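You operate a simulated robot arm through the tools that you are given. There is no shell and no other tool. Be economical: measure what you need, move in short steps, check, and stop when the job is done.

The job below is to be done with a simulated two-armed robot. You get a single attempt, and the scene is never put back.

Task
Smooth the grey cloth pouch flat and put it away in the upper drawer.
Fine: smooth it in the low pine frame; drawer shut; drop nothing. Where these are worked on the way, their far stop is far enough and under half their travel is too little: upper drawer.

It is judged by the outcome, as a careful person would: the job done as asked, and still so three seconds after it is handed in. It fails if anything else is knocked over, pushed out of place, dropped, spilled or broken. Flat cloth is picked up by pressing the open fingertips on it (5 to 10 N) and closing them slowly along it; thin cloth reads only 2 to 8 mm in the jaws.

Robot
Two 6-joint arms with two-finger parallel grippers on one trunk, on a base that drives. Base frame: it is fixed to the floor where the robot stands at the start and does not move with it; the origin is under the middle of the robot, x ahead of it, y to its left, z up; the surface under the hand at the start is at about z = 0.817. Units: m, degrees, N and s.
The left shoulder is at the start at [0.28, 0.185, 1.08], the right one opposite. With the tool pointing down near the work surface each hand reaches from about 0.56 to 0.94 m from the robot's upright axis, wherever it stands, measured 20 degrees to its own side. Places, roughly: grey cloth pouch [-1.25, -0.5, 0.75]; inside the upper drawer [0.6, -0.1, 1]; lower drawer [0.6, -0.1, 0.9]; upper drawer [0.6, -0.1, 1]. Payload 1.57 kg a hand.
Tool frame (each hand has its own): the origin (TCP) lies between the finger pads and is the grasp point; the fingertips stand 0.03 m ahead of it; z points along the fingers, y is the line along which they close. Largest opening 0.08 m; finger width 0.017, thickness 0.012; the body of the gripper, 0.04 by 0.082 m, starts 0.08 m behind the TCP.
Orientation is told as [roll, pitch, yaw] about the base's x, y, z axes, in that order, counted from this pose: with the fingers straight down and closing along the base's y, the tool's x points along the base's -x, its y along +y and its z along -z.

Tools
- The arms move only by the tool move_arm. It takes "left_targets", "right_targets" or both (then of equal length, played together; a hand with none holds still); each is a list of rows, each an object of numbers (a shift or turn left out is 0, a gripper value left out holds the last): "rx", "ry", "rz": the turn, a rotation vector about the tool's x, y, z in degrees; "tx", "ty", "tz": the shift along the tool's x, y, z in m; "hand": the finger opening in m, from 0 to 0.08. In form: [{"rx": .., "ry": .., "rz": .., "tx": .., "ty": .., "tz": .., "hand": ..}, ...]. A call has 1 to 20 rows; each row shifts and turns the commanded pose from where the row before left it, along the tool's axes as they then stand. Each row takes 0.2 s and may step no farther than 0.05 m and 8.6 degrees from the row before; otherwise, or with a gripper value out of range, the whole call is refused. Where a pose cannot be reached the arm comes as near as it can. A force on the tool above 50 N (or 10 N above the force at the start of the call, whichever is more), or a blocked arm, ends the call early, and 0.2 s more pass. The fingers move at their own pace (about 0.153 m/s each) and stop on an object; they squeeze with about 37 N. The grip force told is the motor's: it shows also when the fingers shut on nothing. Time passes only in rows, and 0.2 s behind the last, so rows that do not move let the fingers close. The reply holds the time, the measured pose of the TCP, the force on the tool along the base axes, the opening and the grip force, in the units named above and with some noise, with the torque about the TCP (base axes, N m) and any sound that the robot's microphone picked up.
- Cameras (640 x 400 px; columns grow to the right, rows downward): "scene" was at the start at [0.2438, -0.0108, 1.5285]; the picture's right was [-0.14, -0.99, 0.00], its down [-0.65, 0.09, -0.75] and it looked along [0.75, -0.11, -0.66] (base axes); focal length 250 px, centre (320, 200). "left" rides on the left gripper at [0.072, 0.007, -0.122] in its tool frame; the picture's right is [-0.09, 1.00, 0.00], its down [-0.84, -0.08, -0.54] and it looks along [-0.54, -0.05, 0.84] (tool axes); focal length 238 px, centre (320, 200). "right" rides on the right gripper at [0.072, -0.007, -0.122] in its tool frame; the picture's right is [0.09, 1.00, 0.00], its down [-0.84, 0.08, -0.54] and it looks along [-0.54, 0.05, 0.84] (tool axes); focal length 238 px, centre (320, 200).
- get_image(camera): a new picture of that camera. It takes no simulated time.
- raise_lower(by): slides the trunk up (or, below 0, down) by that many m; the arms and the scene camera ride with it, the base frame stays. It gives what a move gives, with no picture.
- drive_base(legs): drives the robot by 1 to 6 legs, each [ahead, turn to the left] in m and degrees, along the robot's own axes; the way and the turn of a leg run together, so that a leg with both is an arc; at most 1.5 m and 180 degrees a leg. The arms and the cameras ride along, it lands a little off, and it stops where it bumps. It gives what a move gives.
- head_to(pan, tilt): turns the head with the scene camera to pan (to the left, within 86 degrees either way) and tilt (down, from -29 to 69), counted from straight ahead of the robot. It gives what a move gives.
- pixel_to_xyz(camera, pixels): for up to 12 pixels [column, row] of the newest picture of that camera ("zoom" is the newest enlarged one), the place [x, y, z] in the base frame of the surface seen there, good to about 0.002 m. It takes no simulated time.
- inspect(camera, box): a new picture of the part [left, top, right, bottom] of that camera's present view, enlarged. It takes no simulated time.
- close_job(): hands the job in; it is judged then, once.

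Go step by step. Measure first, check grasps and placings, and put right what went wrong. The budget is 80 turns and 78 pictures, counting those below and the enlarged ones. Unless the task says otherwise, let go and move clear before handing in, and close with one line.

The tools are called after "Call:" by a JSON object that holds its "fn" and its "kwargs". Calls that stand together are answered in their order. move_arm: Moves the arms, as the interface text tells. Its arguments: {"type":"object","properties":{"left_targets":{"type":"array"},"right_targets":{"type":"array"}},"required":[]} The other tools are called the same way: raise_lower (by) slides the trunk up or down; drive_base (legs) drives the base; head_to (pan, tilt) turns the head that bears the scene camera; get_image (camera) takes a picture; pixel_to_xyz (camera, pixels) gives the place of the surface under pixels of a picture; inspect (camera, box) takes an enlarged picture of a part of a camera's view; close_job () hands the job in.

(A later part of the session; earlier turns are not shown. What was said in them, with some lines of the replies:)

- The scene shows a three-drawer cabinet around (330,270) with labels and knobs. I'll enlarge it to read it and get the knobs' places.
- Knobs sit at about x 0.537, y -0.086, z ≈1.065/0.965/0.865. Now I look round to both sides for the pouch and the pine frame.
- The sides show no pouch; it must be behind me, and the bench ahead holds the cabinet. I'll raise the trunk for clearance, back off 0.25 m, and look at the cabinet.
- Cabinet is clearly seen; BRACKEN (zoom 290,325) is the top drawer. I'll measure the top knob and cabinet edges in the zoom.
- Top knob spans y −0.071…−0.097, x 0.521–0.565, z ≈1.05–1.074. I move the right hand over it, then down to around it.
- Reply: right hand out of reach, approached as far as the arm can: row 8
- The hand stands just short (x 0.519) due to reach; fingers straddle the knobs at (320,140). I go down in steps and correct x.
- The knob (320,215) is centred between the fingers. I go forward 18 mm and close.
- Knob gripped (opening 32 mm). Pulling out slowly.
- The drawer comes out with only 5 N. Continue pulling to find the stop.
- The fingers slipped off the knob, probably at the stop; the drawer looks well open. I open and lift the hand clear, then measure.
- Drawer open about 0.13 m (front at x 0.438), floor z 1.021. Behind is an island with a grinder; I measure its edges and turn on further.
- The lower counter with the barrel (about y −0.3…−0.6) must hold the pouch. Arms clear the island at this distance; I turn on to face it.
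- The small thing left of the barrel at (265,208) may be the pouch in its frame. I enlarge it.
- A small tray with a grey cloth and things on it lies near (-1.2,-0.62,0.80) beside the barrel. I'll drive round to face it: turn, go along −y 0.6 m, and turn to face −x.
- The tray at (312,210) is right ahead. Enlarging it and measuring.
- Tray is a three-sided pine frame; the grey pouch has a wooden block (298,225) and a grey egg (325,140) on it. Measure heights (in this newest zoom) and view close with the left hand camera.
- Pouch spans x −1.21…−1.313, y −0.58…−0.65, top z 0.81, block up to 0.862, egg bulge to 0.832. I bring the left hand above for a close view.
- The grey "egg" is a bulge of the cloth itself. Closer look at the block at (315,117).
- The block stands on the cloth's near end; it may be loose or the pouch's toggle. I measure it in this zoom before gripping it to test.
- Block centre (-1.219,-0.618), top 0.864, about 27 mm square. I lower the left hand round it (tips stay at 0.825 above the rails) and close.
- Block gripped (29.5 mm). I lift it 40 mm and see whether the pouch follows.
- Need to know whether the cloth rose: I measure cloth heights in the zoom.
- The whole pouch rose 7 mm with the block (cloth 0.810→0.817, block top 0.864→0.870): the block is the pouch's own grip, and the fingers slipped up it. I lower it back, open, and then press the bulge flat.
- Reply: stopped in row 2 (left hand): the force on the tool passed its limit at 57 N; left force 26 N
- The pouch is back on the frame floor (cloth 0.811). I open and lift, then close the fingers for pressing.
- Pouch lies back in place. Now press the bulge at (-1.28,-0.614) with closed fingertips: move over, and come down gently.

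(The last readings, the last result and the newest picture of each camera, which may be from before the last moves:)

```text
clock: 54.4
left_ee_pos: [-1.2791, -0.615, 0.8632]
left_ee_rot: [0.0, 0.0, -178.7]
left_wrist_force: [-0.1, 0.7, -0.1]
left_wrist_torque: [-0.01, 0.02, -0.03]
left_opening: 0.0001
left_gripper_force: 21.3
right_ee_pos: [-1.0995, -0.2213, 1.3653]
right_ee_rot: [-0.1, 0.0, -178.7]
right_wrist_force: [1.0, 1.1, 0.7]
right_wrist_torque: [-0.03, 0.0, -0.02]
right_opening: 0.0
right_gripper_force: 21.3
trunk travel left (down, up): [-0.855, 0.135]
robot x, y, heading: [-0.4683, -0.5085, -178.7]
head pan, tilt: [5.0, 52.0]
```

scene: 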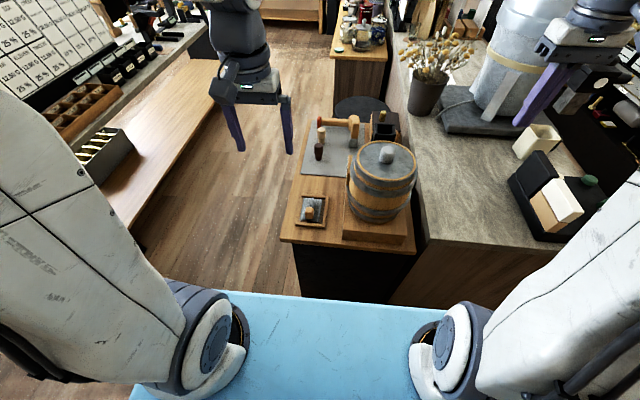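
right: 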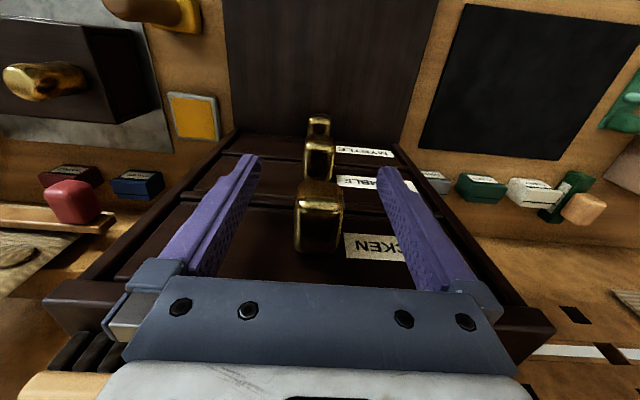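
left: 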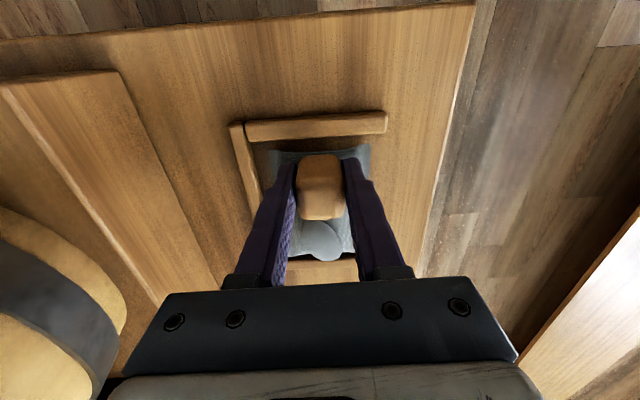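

Just above the bulge with no force. Pressing down in 2 mm steps.

Call:
{"fn": "move_arm", "kwargs": {"left_targets": [{"tz": 0.002}, {"tz": 0.002}, {"tz": 0.002}, {}]}}

Call:
{"fn": "inspect", "kwargs": {"camera": "scene", "box": [272, 175, 352, 235]}}

```text
clock: 55.4
left_ee_pos: [-1.2804, -0.6167, 0.8559]
left_ee_rot: [-0.1, -0.1, -178.7]
left_wrist_force: [-0.1, 0.0, -0.1]
left_wrist_torque: [0.01, 0.03, -0.02]
left_opening: 0.0002
left_gripper_force: 21.0
right_ee_pos: [-1.0999, -0.2209, 1.3664]
right_ee_rot: [0.0, 0.0, -178.8]
right_wrist_force: [0.5, 0.2, -0.7]
right_wrist_torque: [-0.04, -0.02, 0.0]
right_opening: 0.0001
right_gripper_force: 21.8
trunk travel left (down, up): [-0.855, 0.135]
robot x, y, heading: [-0.4692, -0.5086, -178.7]
head pan, tilt: [5.0, 52.0]
```

```text
6.67 times, centred on (312, 205) of scene
```

zoom: 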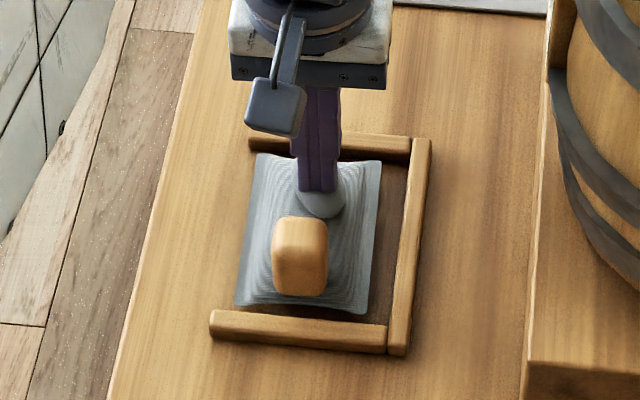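

Tips sit at 0.826, in the bulge, with no resistance yet. Continue down until force shows.

Call:
{"fn": "move_arm", "kwargs": {"left_targets": [{"tz": 0.002}, {"tz": 0.002}, {"tz": 0.002}, {"tz": 0.002}, {"tz": 0.002}, {}]}}

```text
clock: 56.8
left_ee_pos: [-1.2803, -0.6163, 0.8494]
left_ee_rot: [-0.1, -0.1, -178.7]
left_wrist_force: [13.3, 0.7, 33.1]
left_wrist_torque: [0.0, -0.45, 0.0]
left_opening: 0.0
left_gripper_force: 20.5
right_ee_pos: [-1.0975, -0.2219, 1.3664]
right_ee_rot: [-0.1, -0.1, -178.8]
right_wrist_force: [0.0, 0.8, 0.1]
right_wrist_torque: [0.02, -0.06, -0.02]
right_opening: 0.0
right_gripper_force: 21.8
trunk travel left (down, up): [-0.855, 0.135]
robot x, y, heading: [-0.4684, -0.5132, -178.9]
head pan, tilt: [5.0, 52.0]
```

Firm contact (33 N at tip z 0.819). I ease off, lift and look whether the bulge changed.

Call:
{"fn": "move_arm", "kwargs": {"left_targets": [{"tz": -0.004}, {"tz": -0.03}, {"tz": -0.04}, {"tx": 0.0, "tz": -0.04}]}}

Call:
{"fn": "inspect", "kwargs": {"camera": "scene", "box": [272, 175, 352, 235]}}

Call:
{"fn": "pixel_to_xyz", "kwargs": {"camera": "zoom", "pixels": [[318, 185], [300, 170], [338, 185], [318, 205], [260, 200], [360, 200], [300, 240], [350, 300], [245, 295], [300, 330], [410, 250], [330, 140]]}}

```text
clock: 57.8
left_ee_pos: [-1.2803, -0.6158, 0.9607]
left_ee_rot: [0.0, 0.1, -178.8]
left_wrist_force: [0.5, 0.3, 0.3]
left_wrist_torque: [-0.01, 0.01, 0.03]
left_opening: 0.0003
left_gripper_force: 21.6
right_ee_pos: [-1.1002, -0.2212, 1.3649]
right_ee_rot: [0.1, 0.0, -178.8]
right_wrist_force: [-0.3, -0.2, 0.1]
right_wrist_torque: [0.0, 0.04, 0.0]
right_opening: 0.0001
right_gripper_force: 21.3
trunk travel left (down, up): [-0.855, 0.135]
robot x, y, heading: [-0.4672, -0.51, -178.8]
head pan, tilt: [5.0, 52.0]
```

```text
6.67 times, centred on (312, 205) of scene
```

zoom: 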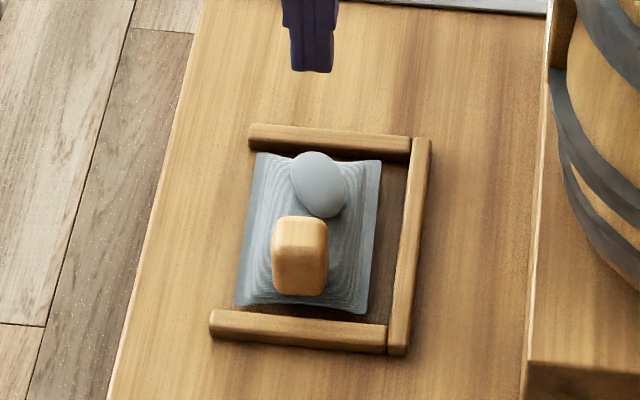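

```text
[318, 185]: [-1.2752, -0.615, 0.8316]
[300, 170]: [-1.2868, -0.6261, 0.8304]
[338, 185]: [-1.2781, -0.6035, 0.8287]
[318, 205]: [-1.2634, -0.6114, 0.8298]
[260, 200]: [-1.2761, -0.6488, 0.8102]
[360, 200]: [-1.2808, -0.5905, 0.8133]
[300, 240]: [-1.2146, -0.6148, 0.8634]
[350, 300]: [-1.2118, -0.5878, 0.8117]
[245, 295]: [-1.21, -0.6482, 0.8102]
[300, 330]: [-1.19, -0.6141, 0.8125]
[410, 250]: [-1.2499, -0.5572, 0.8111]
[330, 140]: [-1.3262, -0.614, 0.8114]
```

Bulge still 0.8316: a plain press did not do it. I'll stroke instead: press lightly beside the grip at x −1.255 and draw along the cloth toward the far rail.

Call:
{"fn": "move_arm", "kwargs": {"left_targets": [{"tx": 0.025, "tz": 0.04}, {"tz": 0.04}, {"tz": 0.024}, {"tz": 0.003}, {"tz": 0.002}, {}]}}

```text
clock: 59.2
left_ee_pos: [-1.2548, -0.6156, 0.8514]
left_ee_rot: [0.0, 0.0, -178.8]
left_wrist_force: [-0.8, -0.1, 0.0]
left_wrist_torque: [0.0, 0.0, 0.02]
left_opening: 0.0001
left_gripper_force: 21.8
right_ee_pos: [-1.1001, -0.2213, 1.366]
right_ee_rot: [0.1, -0.1, -178.8]
right_wrist_force: [0.0, 0.7, 0.1]
right_wrist_torque: [0.0, -0.05, -0.01]
right_opening: 0.0002
right_gripper_force: 21.8
trunk travel left (down, up): [-0.855, 0.135]
robot x, y, heading: [-0.471, -0.5072, -178.8]
head pan, tilt: [5.0, 52.0]
```

No contact yet at tip 0.8214; continuing down in 1 mm steps.

Call:
{"fn": "move_arm", "kwargs": {"left_targets": [{"tz": 0.001}, {"tz": 0.001}, {"tz": 0.001}, {}]}}

```text
clock: 60.2
left_ee_pos: [-1.255, -0.6148, 0.8496]
left_ee_rot: [0.1, -0.2, -178.8]
left_wrist_force: [2.1, 2.4, 15.9]
left_wrist_torque: [0.09, -0.11, 0.04]
left_opening: 0.0
left_gripper_force: 21.4
right_ee_pos: [-1.0989, -0.2209, 1.3667]
right_ee_rot: [0.0, -0.1, -178.7]
right_wrist_force: [0.3, 0.8, 0.8]
right_wrist_torque: [-0.01, 0.0, 0.04]
right_opening: 0.0001
right_gripper_force: 21.9
trunk travel left (down, up): [-0.855, 0.135]
robot x, y, heading: [-0.4669, -0.506, -178.8]
head pan, tilt: [5.0, 52.0]
```

Contact, 16 N. Ease 1 mm and stroke 55 mm toward the far rail slowly.

Call:
{"fn": "move_arm", "kwargs": {"left_targets": [{"tz": -0.0008}, {"tx": -0.005}, {"tx": -0.005}, {"tx": -0.005}, {"tx": -0.005}, {"tx": -0.005}, {"tx": -0.005}, {"tx": -0.005}, {"tx": -0.005}, {"tx": -0.005}, {}]}}

Call:
{"fn": "inspect", "kwargs": {"camera": "scene", "box": [272, 175, 352, 235]}}

```text
clock: 62.6
left_ee_pos: [-1.3003, -0.6171, 0.8492]
left_ee_rot: [0.1, -0.1, -178.9]
left_wrist_force: [-0.1, 1.0, 1.5]
left_wrist_torque: [0.02, -0.08, -0.01]
left_opening: 0.0001
left_gripper_force: 20.9
right_ee_pos: [-1.0999, -0.221, 1.3651]
right_ee_rot: [0.0, 0.0, -178.9]
right_wrist_force: [0.7, -0.5, -0.2]
right_wrist_torque: [0.0, 0.04, -0.01]
right_opening: 0.0
right_gripper_force: 21.7
trunk travel left (down, up): [-0.855, 0.135]
robot x, y, heading: [-0.4674, -0.5076, -178.9]
head pan, tilt: [5.0, 52.0]
```

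```text
6.67 times, centred on (312, 205) of scene
```

zoom: 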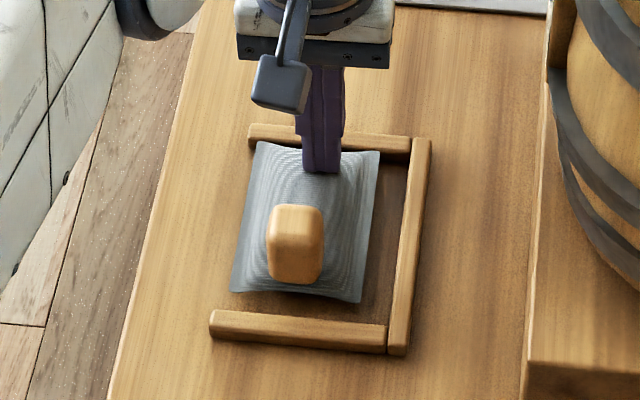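

The bulge is gone after the stroke, and the pouch slid against the far rail. Lift and check its flatness.

Call:
{"fn": "move_arm", "kwargs": {"left_targets": [{"tz": -0.04}, {"tz": -0.04}, {"tz": -0.04}]}}

Call:
{"fn": "inspect", "kwargs": {"camera": "scene", "box": [272, 175, 352, 235]}}

Call:
{"fn": "pixel_to_xyz", "kwargs": {"camera": "zoom", "pixels": [[312, 170], [300, 170], [340, 185], [318, 200], [250, 200], [360, 200], [295, 220], [350, 290], [240, 285], [262, 148], [375, 158], [295, 270]]}}

```text
clock: 63.4
left_ee_pos: [-1.3021, -0.6169, 0.9705]
left_ee_rot: [0.0, 0.0, -178.8]
left_wrist_force: [-0.1, -0.6, 1.0]
left_wrist_torque: [-0.02, 0.0, -0.01]
left_opening: 0.0
left_gripper_force: 21.6
right_ee_pos: [-1.0998, -0.2211, 1.3652]
right_ee_rot: [0.0, 0.0, -178.8]
right_wrist_force: [-0.1, 0.3, 0.1]
right_wrist_torque: [-0.02, 0.02, -0.02]
right_opening: 0.0
right_gripper_force: 21.5
trunk travel left (down, up): [-0.855, 0.135]
robot x, y, heading: [-0.4669, -0.5133, -179.0]
head pan, tilt: [5.0, 52.0]
```

```text
6.67 times, centred on (312, 205) of scene
```

zoom: 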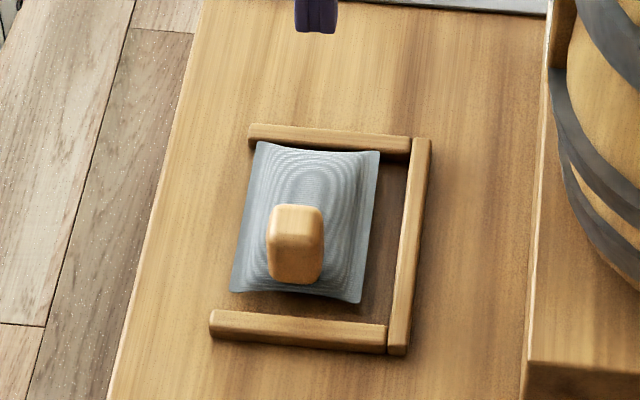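

```text
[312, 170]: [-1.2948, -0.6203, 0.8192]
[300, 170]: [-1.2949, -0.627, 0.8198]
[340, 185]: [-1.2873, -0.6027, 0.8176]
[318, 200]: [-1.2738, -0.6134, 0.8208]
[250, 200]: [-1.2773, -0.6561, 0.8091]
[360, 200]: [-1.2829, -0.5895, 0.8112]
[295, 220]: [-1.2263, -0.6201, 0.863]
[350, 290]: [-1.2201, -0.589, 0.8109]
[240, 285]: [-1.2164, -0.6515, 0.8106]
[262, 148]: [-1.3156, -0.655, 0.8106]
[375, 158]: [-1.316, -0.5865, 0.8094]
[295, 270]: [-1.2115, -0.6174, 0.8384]
```

Pouch is flat now (smooth 0.81–0.82 pillow). Next: grip its block at about (-1.226,-0.619), a bit deeper than before, and lift slowly.

Call:
{"fn": "move_arm", "kwargs": {"left_targets": [{"hand": 0.065, "tx": 0.038}, {"tx": 0.038, "ty": 0.0025}, {"tz": 0.04}, {"tz": 0.04}, {"tz": 0.03}, {"tz": 0.009}, {}]}}

Call:
{"fn": "inspect", "kwargs": {"camera": "left", "box": [220, 90, 420, 290]}}

```text
clock: 65.0
left_ee_pos: [-1.2247, -0.6178, 0.8495]
left_ee_rot: [0.0, -0.1, -178.8]
left_wrist_force: [-0.7, -0.3, 0.9]
left_wrist_torque: [0.01, 0.01, -0.01]
left_opening: 0.0653
left_gripper_force: 0.0
right_ee_pos: [-1.0992, -0.2212, 1.3659]
right_ee_rot: [-0.1, 0.0, -178.8]
right_wrist_force: [-0.9, 0.9, -0.2]
right_wrist_torque: [0.01, -0.01, 0.01]
right_opening: 0.0001
right_gripper_force: 21.3
trunk travel left (down, up): [-0.855, 0.135]
robot x, y, heading: [-0.4635, -0.5081, -178.9]
head pan, tilt: [5.0, 52.0]
```

```text
2.00 times, centred on (320, 190) of left
```

zoom: 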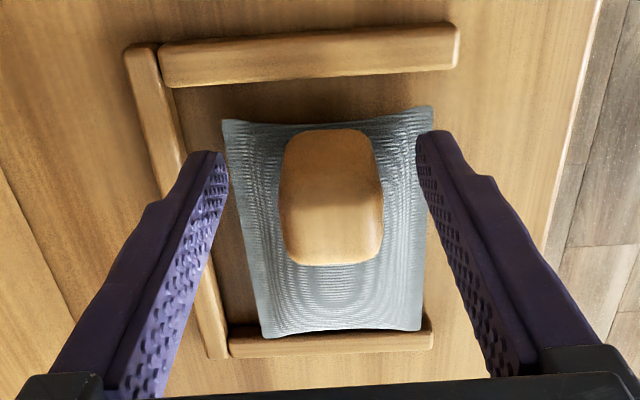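

The block is between the fingers. Close fully, then lift 20 mm in small steps.

Call:
{"fn": "move_arm", "kwargs": {"left_targets": [{"hand": 0.04}, {"hand": 0.0}, {}, {}, {}, {"tz": -0.003}, {"tz": -0.003}, {"tz": -0.004}, {"tz": -0.005}, {"tz": -0.005}, {}]}}

Call:
{"fn": "inspect", "kwargs": {"camera": "scene", "box": [272, 175, 352, 235]}}

Call:
{"fn": "pixel_to_xyz", "kwargs": {"camera": "zoom", "pixels": [[240, 285], [350, 292], [370, 160], [360, 220], [295, 225], [295, 270], [300, 330]]}}

```text
clock: 67.4
left_ee_pos: [-1.2231, -0.6174, 0.871]
left_ee_rot: [-0.1, -0.1, -178.8]
left_wrist_force: [0.9, 0.4, -1.2]
left_wrist_torque: [-0.03, -0.04, -0.02]
left_opening: 0.0295
left_gripper_force: 36.7
right_ee_pos: [-1.1002, -0.2207, 1.3663]
right_ee_rot: [0.0, 0.0, -178.7]
right_wrist_force: [0.1, 0.7, -0.6]
right_wrist_torque: [0.0, 0.01, -0.07]
right_opening: 0.0002
right_gripper_force: 21.5
trunk travel left (down, up): [-0.855, 0.135]
robot x, y, heading: [-0.4642, -0.5101, -178.9]
head pan, tilt: [5.0, 52.0]
```

```text
6.67 times, centred on (312, 205) of scene
```

zoom: 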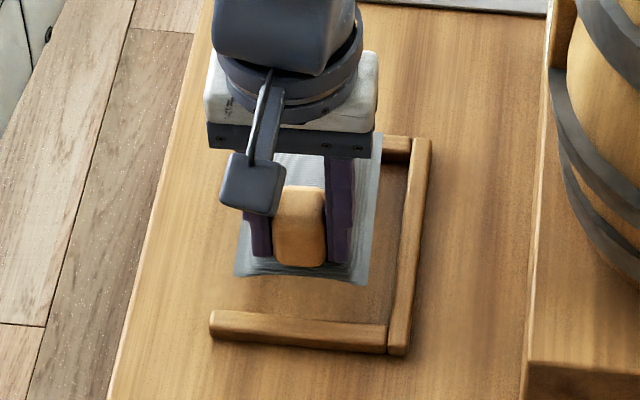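

```text
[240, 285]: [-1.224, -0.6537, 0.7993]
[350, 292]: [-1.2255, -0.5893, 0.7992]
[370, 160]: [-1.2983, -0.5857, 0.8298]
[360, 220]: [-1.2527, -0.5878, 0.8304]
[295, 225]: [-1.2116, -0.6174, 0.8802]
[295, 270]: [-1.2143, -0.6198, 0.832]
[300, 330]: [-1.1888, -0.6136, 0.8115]
```

Now the pouch rises with the hand (cloth 0.830, block opening 29.5 mm). Lift further, gently, and check.

Call:
{"fn": "move_arm", "kwargs": {"left_targets": [{"tz": -0.01}, {"tz": -0.02}, {"tz": -0.025}, {"tz": -0.025}, {"tz": -0.03}, {"tz": -0.03}, {"tz": -0.03}, {"tz": -0.03}, {"tz": -0.03}, {"tz": -0.03}, {"tz": -0.03}, {"tz": -0.03}, {"tz": -0.03}, {"tz": -0.02}, {"tz": -0.01}, {}]}}

Call:
{"fn": "get_image", "kwargs": {"camera": "left"}}

```text
clock: 70.8
left_ee_pos: [-1.2256, -0.6166, 1.2514]
left_ee_rot: [0.0, 0.0, -178.7]
left_wrist_force: [-0.7, -0.8, -0.6]
left_wrist_torque: [0.02, -0.07, -0.02]
left_opening: 0.0296
left_gripper_force: 36.9
right_ee_pos: [-1.0998, -0.2213, 1.3659]
right_ee_rot: [0.0, 0.0, -178.8]
right_wrist_force: [-0.2, 0.0, -0.2]
right_wrist_torque: [-0.02, -0.01, -0.03]
right_opening: 0.0
right_gripper_force: 21.9
trunk travel left (down, up): [-0.855, 0.135]
robot x, y, heading: [-0.4683, -0.51, -178.6]
head pan, tilt: [5.0, 52.0]
```

```text
39 pictures are left
```

left: 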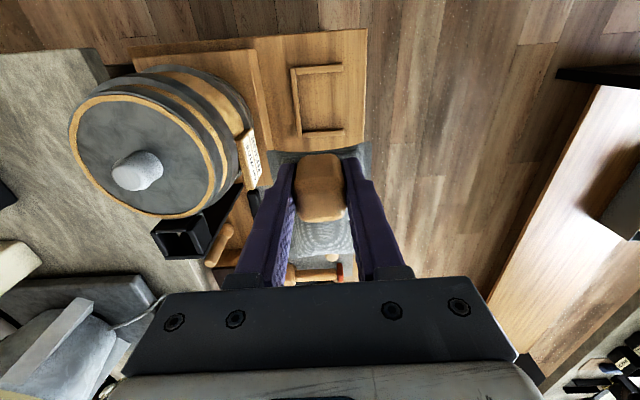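

The pouch hangs firmly from the grip, the frame is untouched. I draw the arm in and drive back: turn to −y, reverse 0.21 m, turn to face the bench.

Call:
{"fn": "move_arm", "kwargs": {"left_targets": [{"tx": 0.02, "tz": -0.01}, {"tx": 0.03, "tz": -0.01}, {"tx": 0.03, "tz": -0.01}, {"tx": 0.03, "tz": -0.01}, {"tx": 0.03, "tz": -0.01}, {"tx": 0.02}, {}]}}

Call:
{"fn": "drive_base", "kwargs": {"legs": [[0, 89], [-0.21, 0], [0, 90]]}}

Call:
{"fn": "head_to", "kwargs": {"pan": 15, "tilt": 40}}

Call:
{"fn": "get_image", "kwargs": {"camera": "scene"}}

```text
clock: 72.4
left_ee_pos: [-1.0638, -0.6131, 1.2992]
left_ee_rot: [0.1, 0.0, -178.7]
left_wrist_force: [-0.2, 0.2, -1.4]
left_wrist_torque: [0.0, -0.02, -0.01]
left_opening: 0.0293
left_gripper_force: 37.5
right_ee_pos: [-1.0998, -0.221, 1.3651]
right_ee_rot: [0.0, 0.0, -178.9]
right_wrist_force: [0.7, -0.1, 0.2]
right_wrist_torque: [0.01, -0.04, 0.03]
right_opening: 0.0001
right_gripper_force: 21.4
trunk travel left (down, up): [-0.855, 0.135]
robot x, y, heading: [-0.469, -0.5106, -178.4]
head pan, tilt: [5.0, 52.0]
```

```text
clock: 81.7
left_ee_pos: [0.1325, -0.2071, 1.298]
left_ee_rot: [0.0, -0.1, 0.1]
left_wrist_force: [0.6, 0.6, -1.4]
left_wrist_torque: [-0.02, 0.05, 0.02]
left_opening: 0.0292
left_gripper_force: 37.5
right_ee_pos: [0.1615, -0.5997, 1.3657]
right_ee_rot: [0.1, 0.0, 0.1]
right_wrist_force: [0.0, 0.6, -0.4]
right_wrist_torque: [-0.04, -0.01, 0.01]
right_opening: 0.0002
right_gripper_force: 21.2
trunk travel left (down, up): [-0.855, 0.135]
robot x, y, heading: [-0.4664, -0.296, 0.2]
head pan, tilt: [5.0, 52.0]
```

```text
clock: 82.4
left_ee_pos: [0.1328, -0.2068, 1.2991]
left_ee_rot: [0.0, 0.0, 0.1]
left_wrist_force: [-0.3, -0.3, -1.5]
left_wrist_torque: [0.01, 0.0, 0.01]
left_opening: 0.0291
left_gripper_force: 37.3
right_ee_pos: [0.1623, -0.5988, 1.3668]
right_ee_rot: [0.1, 0.0, 0.2]
right_wrist_force: [-0.1, 0.6, 0.1]
right_wrist_torque: [0.0, 0.0, -0.04]
right_opening: 0.0
right_gripper_force: 21.3
trunk travel left (down, up): [-0.855, 0.135]
robot x, y, heading: [-0.4643, -0.3026, -0.2]
head pan, tilt: [15.0, 40.0]
```

```text
38 pictures are left
```

scene: 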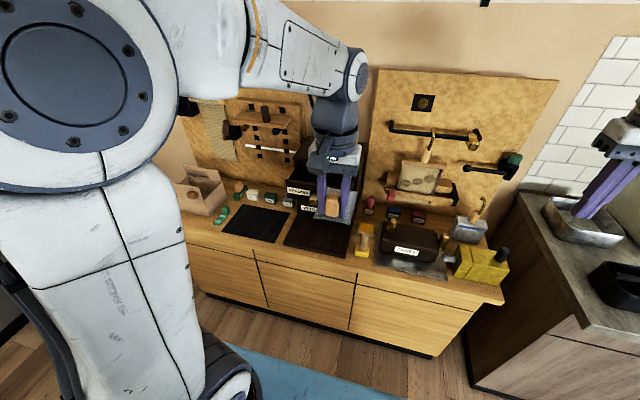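

Facing the bench with the pouch still held (29.1 mm). Drive ahead 0.19 m.

Call:
{"fn": "drive_base", "kwargs": {"legs": [[0.19, 0]]}}

Call:
{"fn": "get_image", "kwargs": {"camera": "left"}}

Call:
{"fn": "get_image", "kwargs": {"camera": "scene"}}

```text
clock: 84.0
left_ee_pos: [0.323, -0.2073, 1.2985]
left_ee_rot: [0.0, 0.1, 0.1]
left_wrist_force: [-0.5, 0.0, -0.4]
left_wrist_torque: [0.04, 0.03, 0.01]
left_opening: 0.0296
left_gripper_force: 37.4
right_ee_pos: [0.3533, -0.6002, 1.3656]
right_ee_rot: [0.1, 0.0, 0.0]
right_wrist_force: [-0.4, 0.1, 0.6]
right_wrist_torque: [-0.02, 0.02, 0.0]
right_opening: 0.0
right_gripper_force: 21.0
trunk travel left (down, up): [-0.855, 0.135]
robot x, y, heading: [-0.2715, -0.2958, 0.2]
head pan, tilt: [15.0, 40.0]
```

```text
37 pictures are left
```

left: 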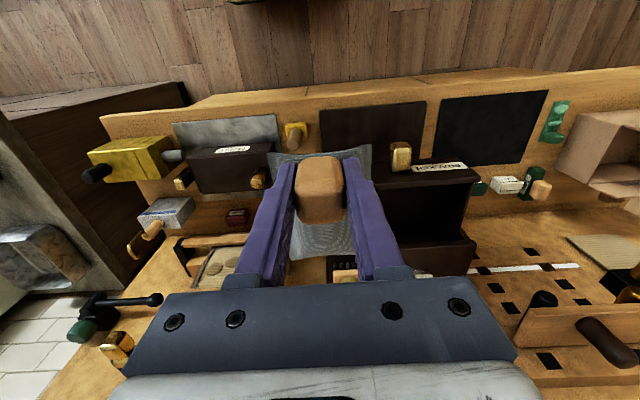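

```text
36 pictures are left
```

scene: 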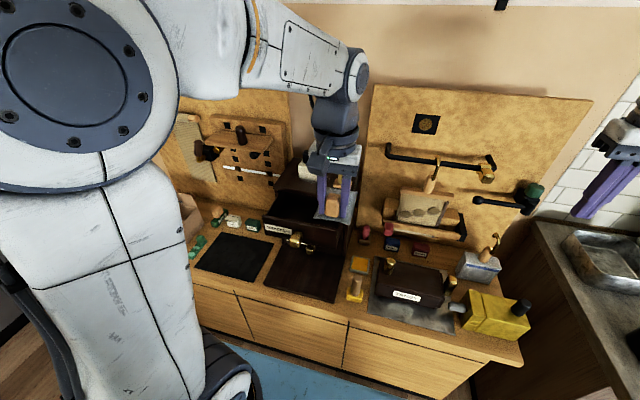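

Move over the open drawer to about (0.478,−0.087) at height, then look.

Call:
{"fn": "move_arm", "kwargs": {"left_targets": [{"ty": 0.02}, {"ty": 0.03, "tx": -0.02}, {"ty": 0.03, "tx": -0.03}, {"ty": 0.025, "tx": -0.03}, {"ty": 0.015, "tx": -0.03}, {"tx": -0.03}, {"tx": -0.015}, {}]}}

Call:
{"fn": "get_image", "kwargs": {"camera": "left"}}

Call:
{"fn": "inspect", "kwargs": {"camera": "scene", "box": [230, 130, 390, 290]}}

```text
clock: 85.8
left_ee_pos: [0.4791, -0.087, 1.2984]
left_ee_rot: [0.0, 0.1, 0.2]
left_wrist_force: [-1.0, -0.4, -0.9]
left_wrist_torque: [-0.01, 0.02, -0.01]
left_opening: 0.0295
left_gripper_force: 36.8
right_ee_pos: [0.3535, -0.5997, 1.3653]
right_ee_rot: [0.1, 0.1, 0.2]
right_wrist_force: [0.1, -0.4, -0.2]
right_wrist_torque: [-0.02, -0.03, 0.03]
right_opening: 0.0003
right_gripper_force: 20.7
trunk travel left (down, up): [-0.855, 0.135]
robot x, y, heading: [-0.2714, -0.3029, -0.1]
head pan, tilt: [15.0, 40.0]
```

```text
35 pictures are left
```

left: 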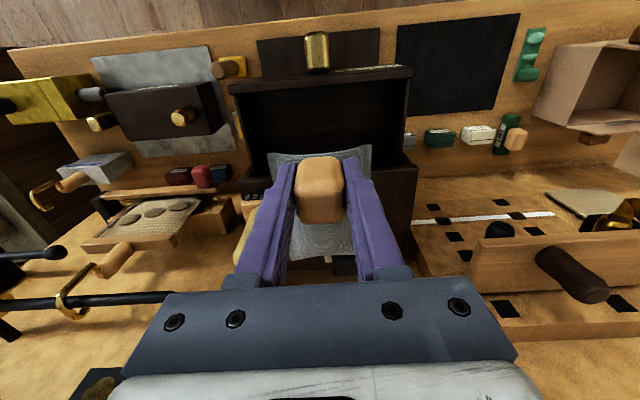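

```text
2.50 times, centred on (310, 210) of scene
```

zoom: 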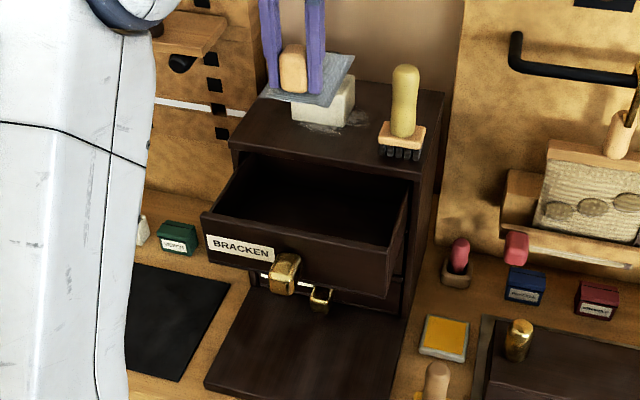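

Pouch hangs over the drawer; I check the cabinet's top front edge and drawer's inner edges before lowering.

Call:
{"fn": "pixel_to_xyz", "kwargs": {"camera": "zoom", "pixels": [[320, 158], [320, 166], [420, 172], [300, 232], [300, 240], [230, 215], [395, 240], [330, 190], [300, 210], [350, 65], [290, 70], [340, 95]]}}

```text
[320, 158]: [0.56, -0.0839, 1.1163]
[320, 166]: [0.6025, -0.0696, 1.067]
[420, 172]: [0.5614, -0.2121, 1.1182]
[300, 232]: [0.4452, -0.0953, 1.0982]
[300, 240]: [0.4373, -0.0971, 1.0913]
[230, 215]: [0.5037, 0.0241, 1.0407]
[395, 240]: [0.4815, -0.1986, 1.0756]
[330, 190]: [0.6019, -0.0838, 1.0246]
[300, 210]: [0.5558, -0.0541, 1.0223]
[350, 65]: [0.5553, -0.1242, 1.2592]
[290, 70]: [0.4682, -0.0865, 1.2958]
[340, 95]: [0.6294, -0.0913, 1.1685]
```

The gap between drawer front (0.447) and cabinet lip (0.560) only just takes the 0.105 m length, so I turn the pouch 90° so that its 0.07 m width lies along x.

Call:
{"fn": "move_arm", "kwargs": {"left_targets": [{"rz": 8}, {"rz": 8}, {"rz": 8}, {"rz": 8}, {"rz": 8}, {"rz": 8}, {"rz": 8}, {"rz": 8}, {"rz": 8}, {"rz": 8}, {"rz": 8}, {"rz": 2}, {}]}}

Call:
{"fn": "inspect", "kwargs": {"camera": "scene", "box": [230, 130, 390, 290]}}

Call:
{"fn": "get_image", "kwargs": {"camera": "left"}}

```text
clock: 88.5
left_ee_pos: [0.4771, -0.0858, 1.2998]
left_ee_rot: [0.1, 0.0, -90.0]
left_wrist_force: [0.4, 1.2, -0.7]
left_wrist_torque: [0.04, 0.0, 0.0]
left_opening: 0.0297
left_gripper_force: 36.9
right_ee_pos: [0.3523, -0.5998, 1.3653]
right_ee_rot: [0.1, 0.1, 0.2]
right_wrist_force: [0.2, -0.4, 0.1]
right_wrist_torque: [0.05, 0.03, 0.03]
right_opening: 0.0003
right_gripper_force: 21.4
trunk travel left (down, up): [-0.855, 0.135]
robot x, y, heading: [-0.2751, -0.3016, 0.3]
head pan, tilt: [15.0, 40.0]
```

```text
2.50 times, centred on (310, 210) of scene
```

zoom: 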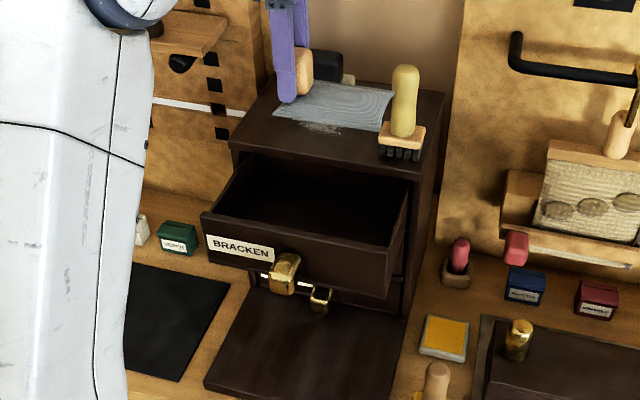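

```text
32 pictures are left
```

left: 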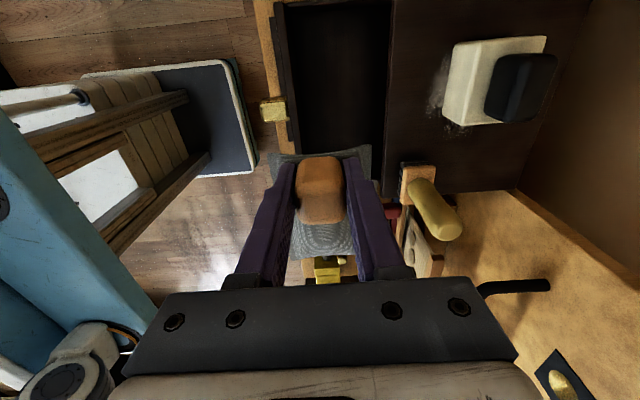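

Turned cleanly. Shift to centre over the drawer (0.504, −0.048) and lower to just above the floor.

Call:
{"fn": "move_arm", "kwargs": {"left_targets": [{"tx": 0.019, "ty": 0.0135}, {"tx": 0.019, "ty": 0.0135}, {}, {"tz": 0.03}, {"tz": 0.03}, {"tz": 0.03}, {"tz": 0.03}, {}]}}

Call:
{"fn": "inspect", "kwargs": {"camera": "scene", "box": [230, 130, 390, 290]}}

Call:
{"fn": "get_image", "kwargs": {"camera": "left"}}

```text
clock: 90.3
left_ee_pos: [0.5062, -0.0499, 1.1776]
left_ee_rot: [0.1, 0.0, -89.9]
left_wrist_force: [0.3, -0.4, 0.2]
left_wrist_torque: [0.02, 0.0, 0.02]
left_opening: 0.0292
left_gripper_force: 36.6
right_ee_pos: [0.353, -0.5999, 1.366]
right_ee_rot: [0.0, 0.1, 0.2]
right_wrist_force: [0.0, 0.1, 0.1]
right_wrist_torque: [-0.01, 0.0, 0.01]
right_opening: 0.0001
right_gripper_force: 21.5
trunk travel left (down, up): [-0.855, 0.135]
robot x, y, heading: [-0.2732, -0.3034, 0.1]
head pan, tilt: [15.0, 40.0]
```

```text
2.50 times, centred on (310, 210) of scene
```

zoom: 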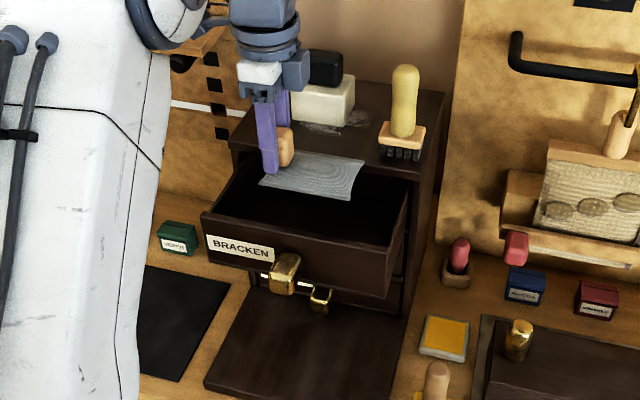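

```text
30 pictures are left
```

left: 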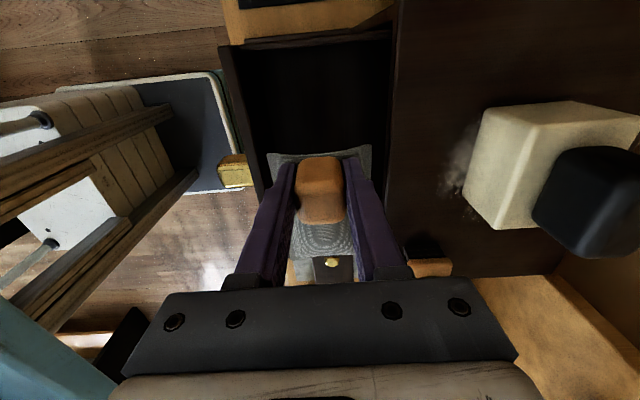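

Pouch is well within the drawer opening in both views. Lower on toward the floor.

Call:
{"fn": "move_arm", "kwargs": {"left_targets": [{"tz": 0.025}, {"tz": 0.025}, {"tz": 0.025}, {"tz": 0.015}, {"tz": 0.006}, {}]}}

Call:
{"fn": "get_image", "kwargs": {"camera": "left"}}

Call:
{"fn": "inspect", "kwargs": {"camera": "scene", "box": [230, 130, 390, 290]}}

```text
clock: 91.8
left_ee_pos: [0.5058, -0.0487, 1.0846]
left_ee_rot: [0.0, 0.0, -89.9]
left_wrist_force: [-0.3, 1.8, -1.5]
left_wrist_torque: [0.01, -0.03, 0.0]
left_opening: 0.0292
left_gripper_force: 37.1
right_ee_pos: [0.353, -0.5999, 1.3652]
right_ee_rot: [0.0, 0.1, 0.2]
right_wrist_force: [0.1, 0.3, 0.9]
right_wrist_torque: [0.03, 0.03, 0.02]
right_opening: 0.0
right_gripper_force: 21.3
trunk travel left (down, up): [-0.855, 0.135]
robot x, y, heading: [-0.2788, -0.2998, 0.2]
head pan, tilt: [15.0, 40.0]
```

```text
29 pictures are left
```

left: 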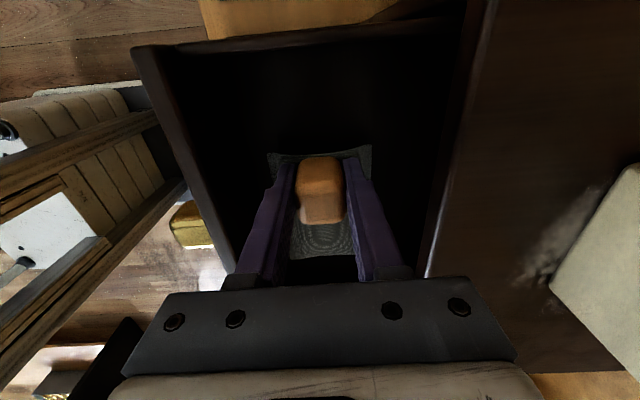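

```text
2.50 times, centred on (310, 210) of scene
```

zoom: 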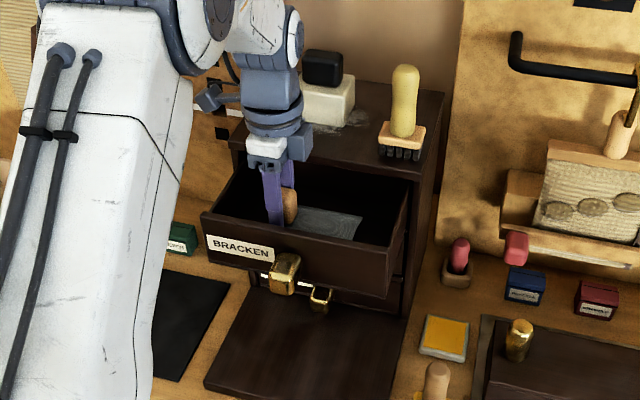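

Inside the drawer, ~13 mm above the floor. Lower in 2–3 mm steps until it touches.

Call:
{"fn": "move_arm", "kwargs": {"left_targets": [{"tz": 0.004}, {"tz": 0.003}, {"tz": 0.002}, {"tz": 0.002}, {}]}}

```text
clock: 93.0
left_ee_pos: [0.5055, -0.0498, 1.0732]
left_ee_rot: [0.1, 0.0, -90.0]
left_wrist_force: [-1.3, 0.9, 6.8]
left_wrist_torque: [-0.7, 0.17, -0.13]
left_opening: 0.0292
left_gripper_force: 36.6
right_ee_pos: [0.3528, -0.5997, 1.3662]
right_ee_rot: [0.0, 0.0, 0.1]
right_wrist_force: [-0.2, 0.0, 0.2]
right_wrist_torque: [0.03, -0.01, -0.04]
right_opening: 0.0001
right_gripper_force: 20.7
trunk travel left (down, up): [-0.855, 0.135]
robot x, y, heading: [-0.2739, -0.3001, 0.2]
head pan, tilt: [15.0, 40.0]
```

Touchdown (7 N). Open to 60 mm and lift straight out.

Call:
{"fn": "move_arm", "kwargs": {"left_targets": [{"hand": 0.045}, {"hand": 0.06}, {}, {"tz": -0.02}, {"tz": -0.03}, {"tz": -0.04}, {"tz": -0.045}, {"tz": -0.045}, {"tz": -0.045}, {}]}}

Call:
{"fn": "get_image", "kwargs": {"camera": "left"}}

Call:
{"fn": "inspect", "kwargs": {"camera": "scene", "box": [230, 130, 390, 290]}}

```text
clock: 95.2
left_ee_pos: [0.5059, -0.0486, 1.297]
left_ee_rot: [0.0, 0.0, -89.9]
left_wrist_force: [0.3, -0.2, 0.2]
left_wrist_torque: [0.01, 0.03, 0.01]
left_opening: 0.06
left_gripper_force: 0.1
right_ee_pos: [0.3521, -0.5995, 1.3645]
right_ee_rot: [0.0, 0.0, 0.0]
right_wrist_force: [-0.1, -0.1, -0.7]
right_wrist_torque: [0.0, 0.01, -0.02]
right_opening: 0.0003
right_gripper_force: 21.3
trunk travel left (down, up): [-0.855, 0.135]
robot x, y, heading: [-0.2792, -0.2988, -0.1]
head pan, tilt: [15.0, 40.0]
```

```text
27 pictures are left
```

left: 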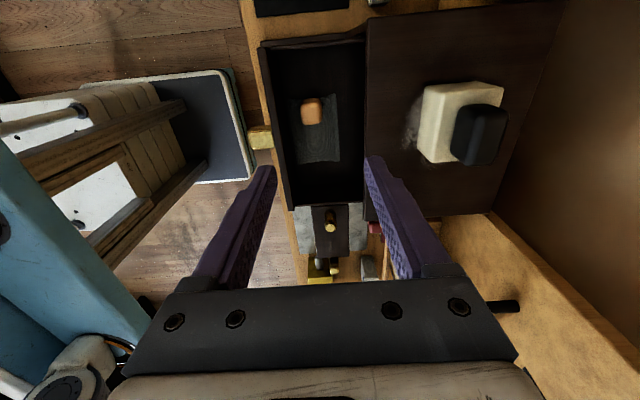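

```text
2.50 times, centred on (310, 210) of scene
```

zoom: 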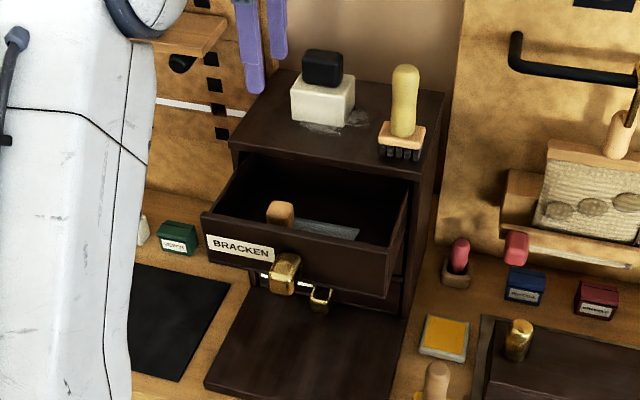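

The pouch lies flat in the drawer. Now I bring the hand in front of the knob, close the fingers and turn back, to push the drawer shut by the knob.

Call:
{"fn": "move_arm", "kwargs": {"left_targets": [{"ty": -0.04, "tx": -0.01, "hand": 0.0}, {"ty": -0.04, "tx": -0.01}, {"ty": -0.04, "tx": -0.01}, {"ty": -0.03, "tx": -0.005}, {"rz": -8}, {"rz": -8}, {"rz": -8}, {"rz": -8}, {"rz": -8}, {"rz": -8}, {"rz": -8}, {"rz": -8}, {"rz": -8}, {"rz": -8}, {"rz": -8}, {"rz": -2}, {}]}}

Call:
{"fn": "inspect", "kwargs": {"camera": "scene", "box": [230, 130, 390, 290]}}

Call:
{"fn": "pixel_to_xyz", "kwargs": {"camera": "zoom", "pixels": [[284, 280], [284, 268], [275, 275], [295, 275], [320, 260], [280, 208], [330, 230]]}}

```text
clock: 98.8
left_ee_pos: [0.3562, -0.0845, 1.2977]
left_ee_rot: [0.0, 0.0, 0.2]
left_wrist_force: [0.1, -0.4, 0.3]
left_wrist_torque: [0.0, 0.0, 0.01]
left_opening: 0.0
left_gripper_force: 21.2
right_ee_pos: [0.3526, -0.5993, 1.3654]
right_ee_rot: [0.0, 0.0, 0.1]
right_wrist_force: [0.5, 0.2, -0.3]
right_wrist_torque: [0.0, 0.0, -0.01]
right_opening: 0.0001
right_gripper_force: 21.4
trunk travel left (down, up): [-0.855, 0.135]
robot x, y, heading: [-0.274, -0.2989, 0.1]
head pan, tilt: [15.0, 40.0]
```

```text
2.50 times, centred on (310, 210) of scene
```

zoom: 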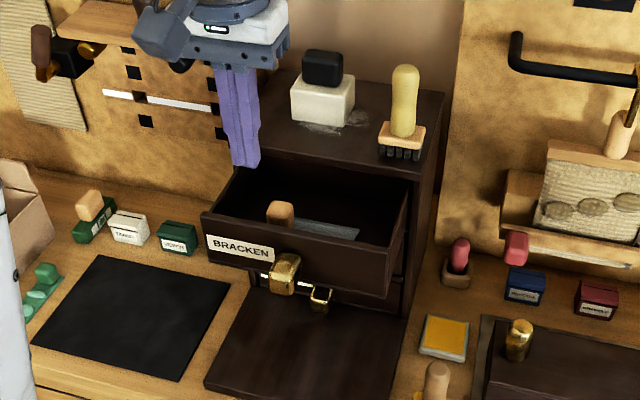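

```text
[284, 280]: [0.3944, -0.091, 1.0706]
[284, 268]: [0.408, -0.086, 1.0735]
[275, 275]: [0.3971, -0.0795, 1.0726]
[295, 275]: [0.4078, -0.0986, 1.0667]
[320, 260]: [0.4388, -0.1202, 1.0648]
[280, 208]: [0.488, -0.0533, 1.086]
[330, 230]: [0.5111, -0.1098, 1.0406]
```

Knob front at x ≈0.392. Lower in front of it and push in.

Call:
{"fn": "move_arm", "kwargs": {"left_targets": [{"tz": 0.045}, {"tz": 0.045}, {"tz": 0.045}, {"tz": 0.045}, {"tz": 0.042}, {"tx": -0.015}, {"tx": -0.01}, {"tx": -0.01}, {"tx": -0.01}, {"tx": -0.01}, {"tx": -0.01}, {"tx": -0.01}, {"tx": -0.01}, {}]}}

Call:
{"fn": "inspect", "kwargs": {"camera": "scene", "box": [230, 130, 390, 290]}}

```text
clock: 101.8
left_ee_pos: [0.4404, -0.0837, 1.0759]
left_ee_rot: [-0.1, 0.0, 0.1]
left_wrist_force: [-5.5, 0.6, -2.6]
left_wrist_torque: [-0.01, 0.1, -0.01]
left_opening: 0.0
left_gripper_force: 20.9
right_ee_pos: [0.3528, -0.5999, 1.3663]
right_ee_rot: [0.1, 0.0, 0.1]
right_wrist_force: [-0.6, -0.5, 1.0]
right_wrist_torque: [-0.04, 0.02, 0.03]
right_opening: 0.0
right_gripper_force: 21.1
trunk travel left (down, up): [-0.855, 0.135]
robot x, y, heading: [-0.2755, -0.3021, 0.1]
head pan, tilt: [15.0, 40.0]
```

```text
2.50 times, centred on (310, 210) of scene
```

zoom: 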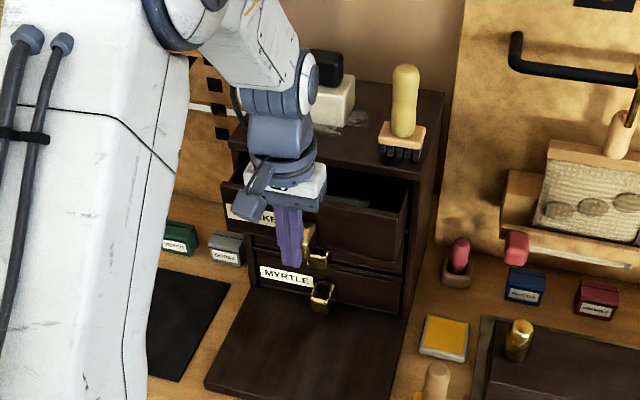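

Sliding in at 5.5 N. Push the rest to the stop.

Call:
{"fn": "move_arm", "kwargs": {"left_targets": [{"tx": -0.01}, {"tx": -0.01}, {"tx": -0.01}, {"tx": -0.01}, {"tx": -0.01}, {"tx": -0.008}, {"tx": -0.006}, {"tx": -0.005}, {"tx": -0.004}, {}]}}

Call:
{"fn": "inspect", "kwargs": {"camera": "scene", "box": [230, 130, 390, 290]}}

Call:
{"fn": "pixel_to_xyz", "kwargs": {"camera": "zoom", "pixels": [[360, 205], [385, 215], [370, 250], [370, 290], [350, 166], [262, 200]]}}

```text
clock: 104.0
left_ee_pos: [0.5135, -0.0835, 1.0747]
left_ee_rot: [0.0, 0.0, 0.2]
left_wrist_force: [-4.9, -2.3, 2.9]
left_wrist_torque: [-0.05, 0.17, -0.04]
left_opening: 0.0001
left_gripper_force: 21.6
right_ee_pos: [0.3517, -0.6008, 1.3666]
right_ee_rot: [0.1, 0.0, 0.0]
right_wrist_force: [0.2, 0.2, -0.8]
right_wrist_torque: [-0.01, 0.0, -0.02]
right_opening: 0.0001
right_gripper_force: 21.3
trunk travel left (down, up): [-0.855, 0.135]
robot x, y, heading: [-0.2753, -0.3004, 0.3]
head pan, tilt: [15.0, 40.0]
```

```text
2.50 times, centred on (310, 210) of scene
```

zoom: 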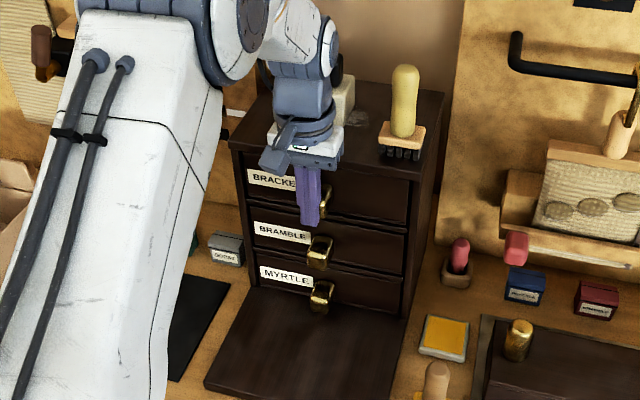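

```text
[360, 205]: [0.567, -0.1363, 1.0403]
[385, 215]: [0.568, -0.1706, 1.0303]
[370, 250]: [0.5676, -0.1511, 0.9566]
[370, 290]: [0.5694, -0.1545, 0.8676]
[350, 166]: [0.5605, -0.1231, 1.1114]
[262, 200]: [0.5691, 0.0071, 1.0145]
```

Front face is at 0.567, flush with the other drawers. A last nudge to feel the stop, then back off and up.

Call:
{"fn": "move_arm", "kwargs": {"left_targets": [{"tx": -0.002}, {"tx": -0.002}, {}]}}

Call:
{"fn": "move_arm", "kwargs": {"left_targets": [{"tx": 0.03}, {"tx": 0.04}, {"tx": 0.04}, {"tx": 0.03, "tz": -0.03}, {"tz": -0.045}, {"tz": -0.045}, {"tz": -0.045}, {"tz": -0.045}, {}]}}

Call:
{"fn": "inspect", "kwargs": {"camera": "scene", "box": [230, 130, 390, 290]}}

Call:
{"fn": "pixel_to_xyz", "kwargs": {"camera": "zoom", "pixels": [[360, 205], [385, 215], [370, 250], [270, 200], [270, 240], [330, 200]]}}

Call:
{"fn": "get_image", "kwargs": {"camera": "scene"}}

```text
clock: 104.8
left_ee_pos: [0.5147, -0.0833, 1.0763]
left_ee_rot: [0.0, 0.5, 0.1]
left_wrist_force: [-25.0, 1.0, 3.7]
left_wrist_torque: [0.08, -0.09, -0.06]
left_opening: 0.0
left_gripper_force: 21.1
right_ee_pos: [0.3511, -0.5995, 1.3655]
right_ee_rot: [0.1, -0.1, 0.1]
right_wrist_force: [-0.1, 0.3, 0.3]
right_wrist_torque: [0.02, -0.04, 0.01]
right_opening: 0.0
right_gripper_force: 21.5
trunk travel left (down, up): [-0.855, 0.135]
robot x, y, heading: [-0.2729, -0.296, 0.1]
head pan, tilt: [15.0, 40.0]
```

```text
clock: 106.8
left_ee_pos: [0.3758, -0.0868, 1.2856]
left_ee_rot: [0.0, -0.1, 0.1]
left_wrist_force: [-0.5, 0.2, -0.1]
left_wrist_torque: [0.02, 0.04, -0.03]
left_opening: 0.0001
left_gripper_force: 21.6
right_ee_pos: [0.3529, -0.6002, 1.3663]
right_ee_rot: [0.0, 0.0, 0.2]
right_wrist_force: [0.4, 0.0, 0.4]
right_wrist_torque: [-0.04, -0.01, -0.01]
right_opening: 0.0
right_gripper_force: 21.3
trunk travel left (down, up): [-0.855, 0.135]
robot x, y, heading: [-0.2762, -0.3042, -0.1]
head pan, tilt: [15.0, 40.0]
```

```text
2.50 times, centred on (310, 210) of scene
```

zoom: 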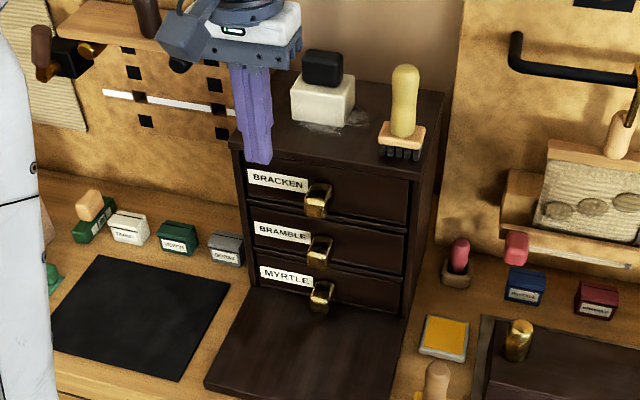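

```text
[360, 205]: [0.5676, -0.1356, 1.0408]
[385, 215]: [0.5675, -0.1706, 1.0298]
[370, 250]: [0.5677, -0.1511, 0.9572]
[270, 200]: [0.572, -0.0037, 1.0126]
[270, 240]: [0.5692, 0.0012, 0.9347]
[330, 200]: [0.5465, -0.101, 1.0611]
```

```text
21 pictures are left
```

scene: 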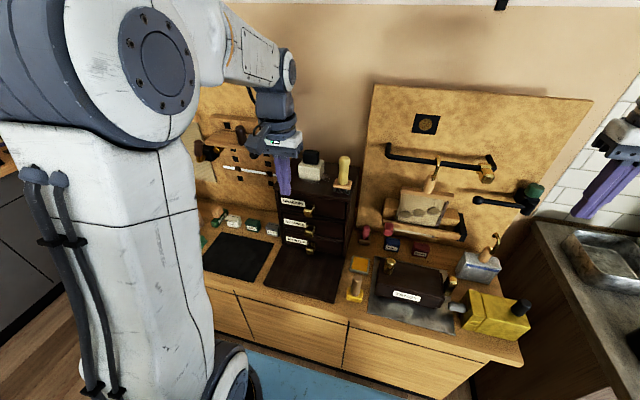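

The top drawer's face (x 0.5676) is flush with the one below and met a firm 25 N stop. Everything else in view stands where it was and the hands are clear, so I hand in.

Call:
{"fn": "close_job", "kwargs": {}}

```text
The job is handed in.
```

I smoothed the grey pouch flat in the pine frame and put it in the top (BRACKEN) drawer, which is shut to its stop. Nothing was dropped, and nothing else I could see was moved; on my first try the grip slipped a little and the pouch settled back into the frame from about 7 mm up.
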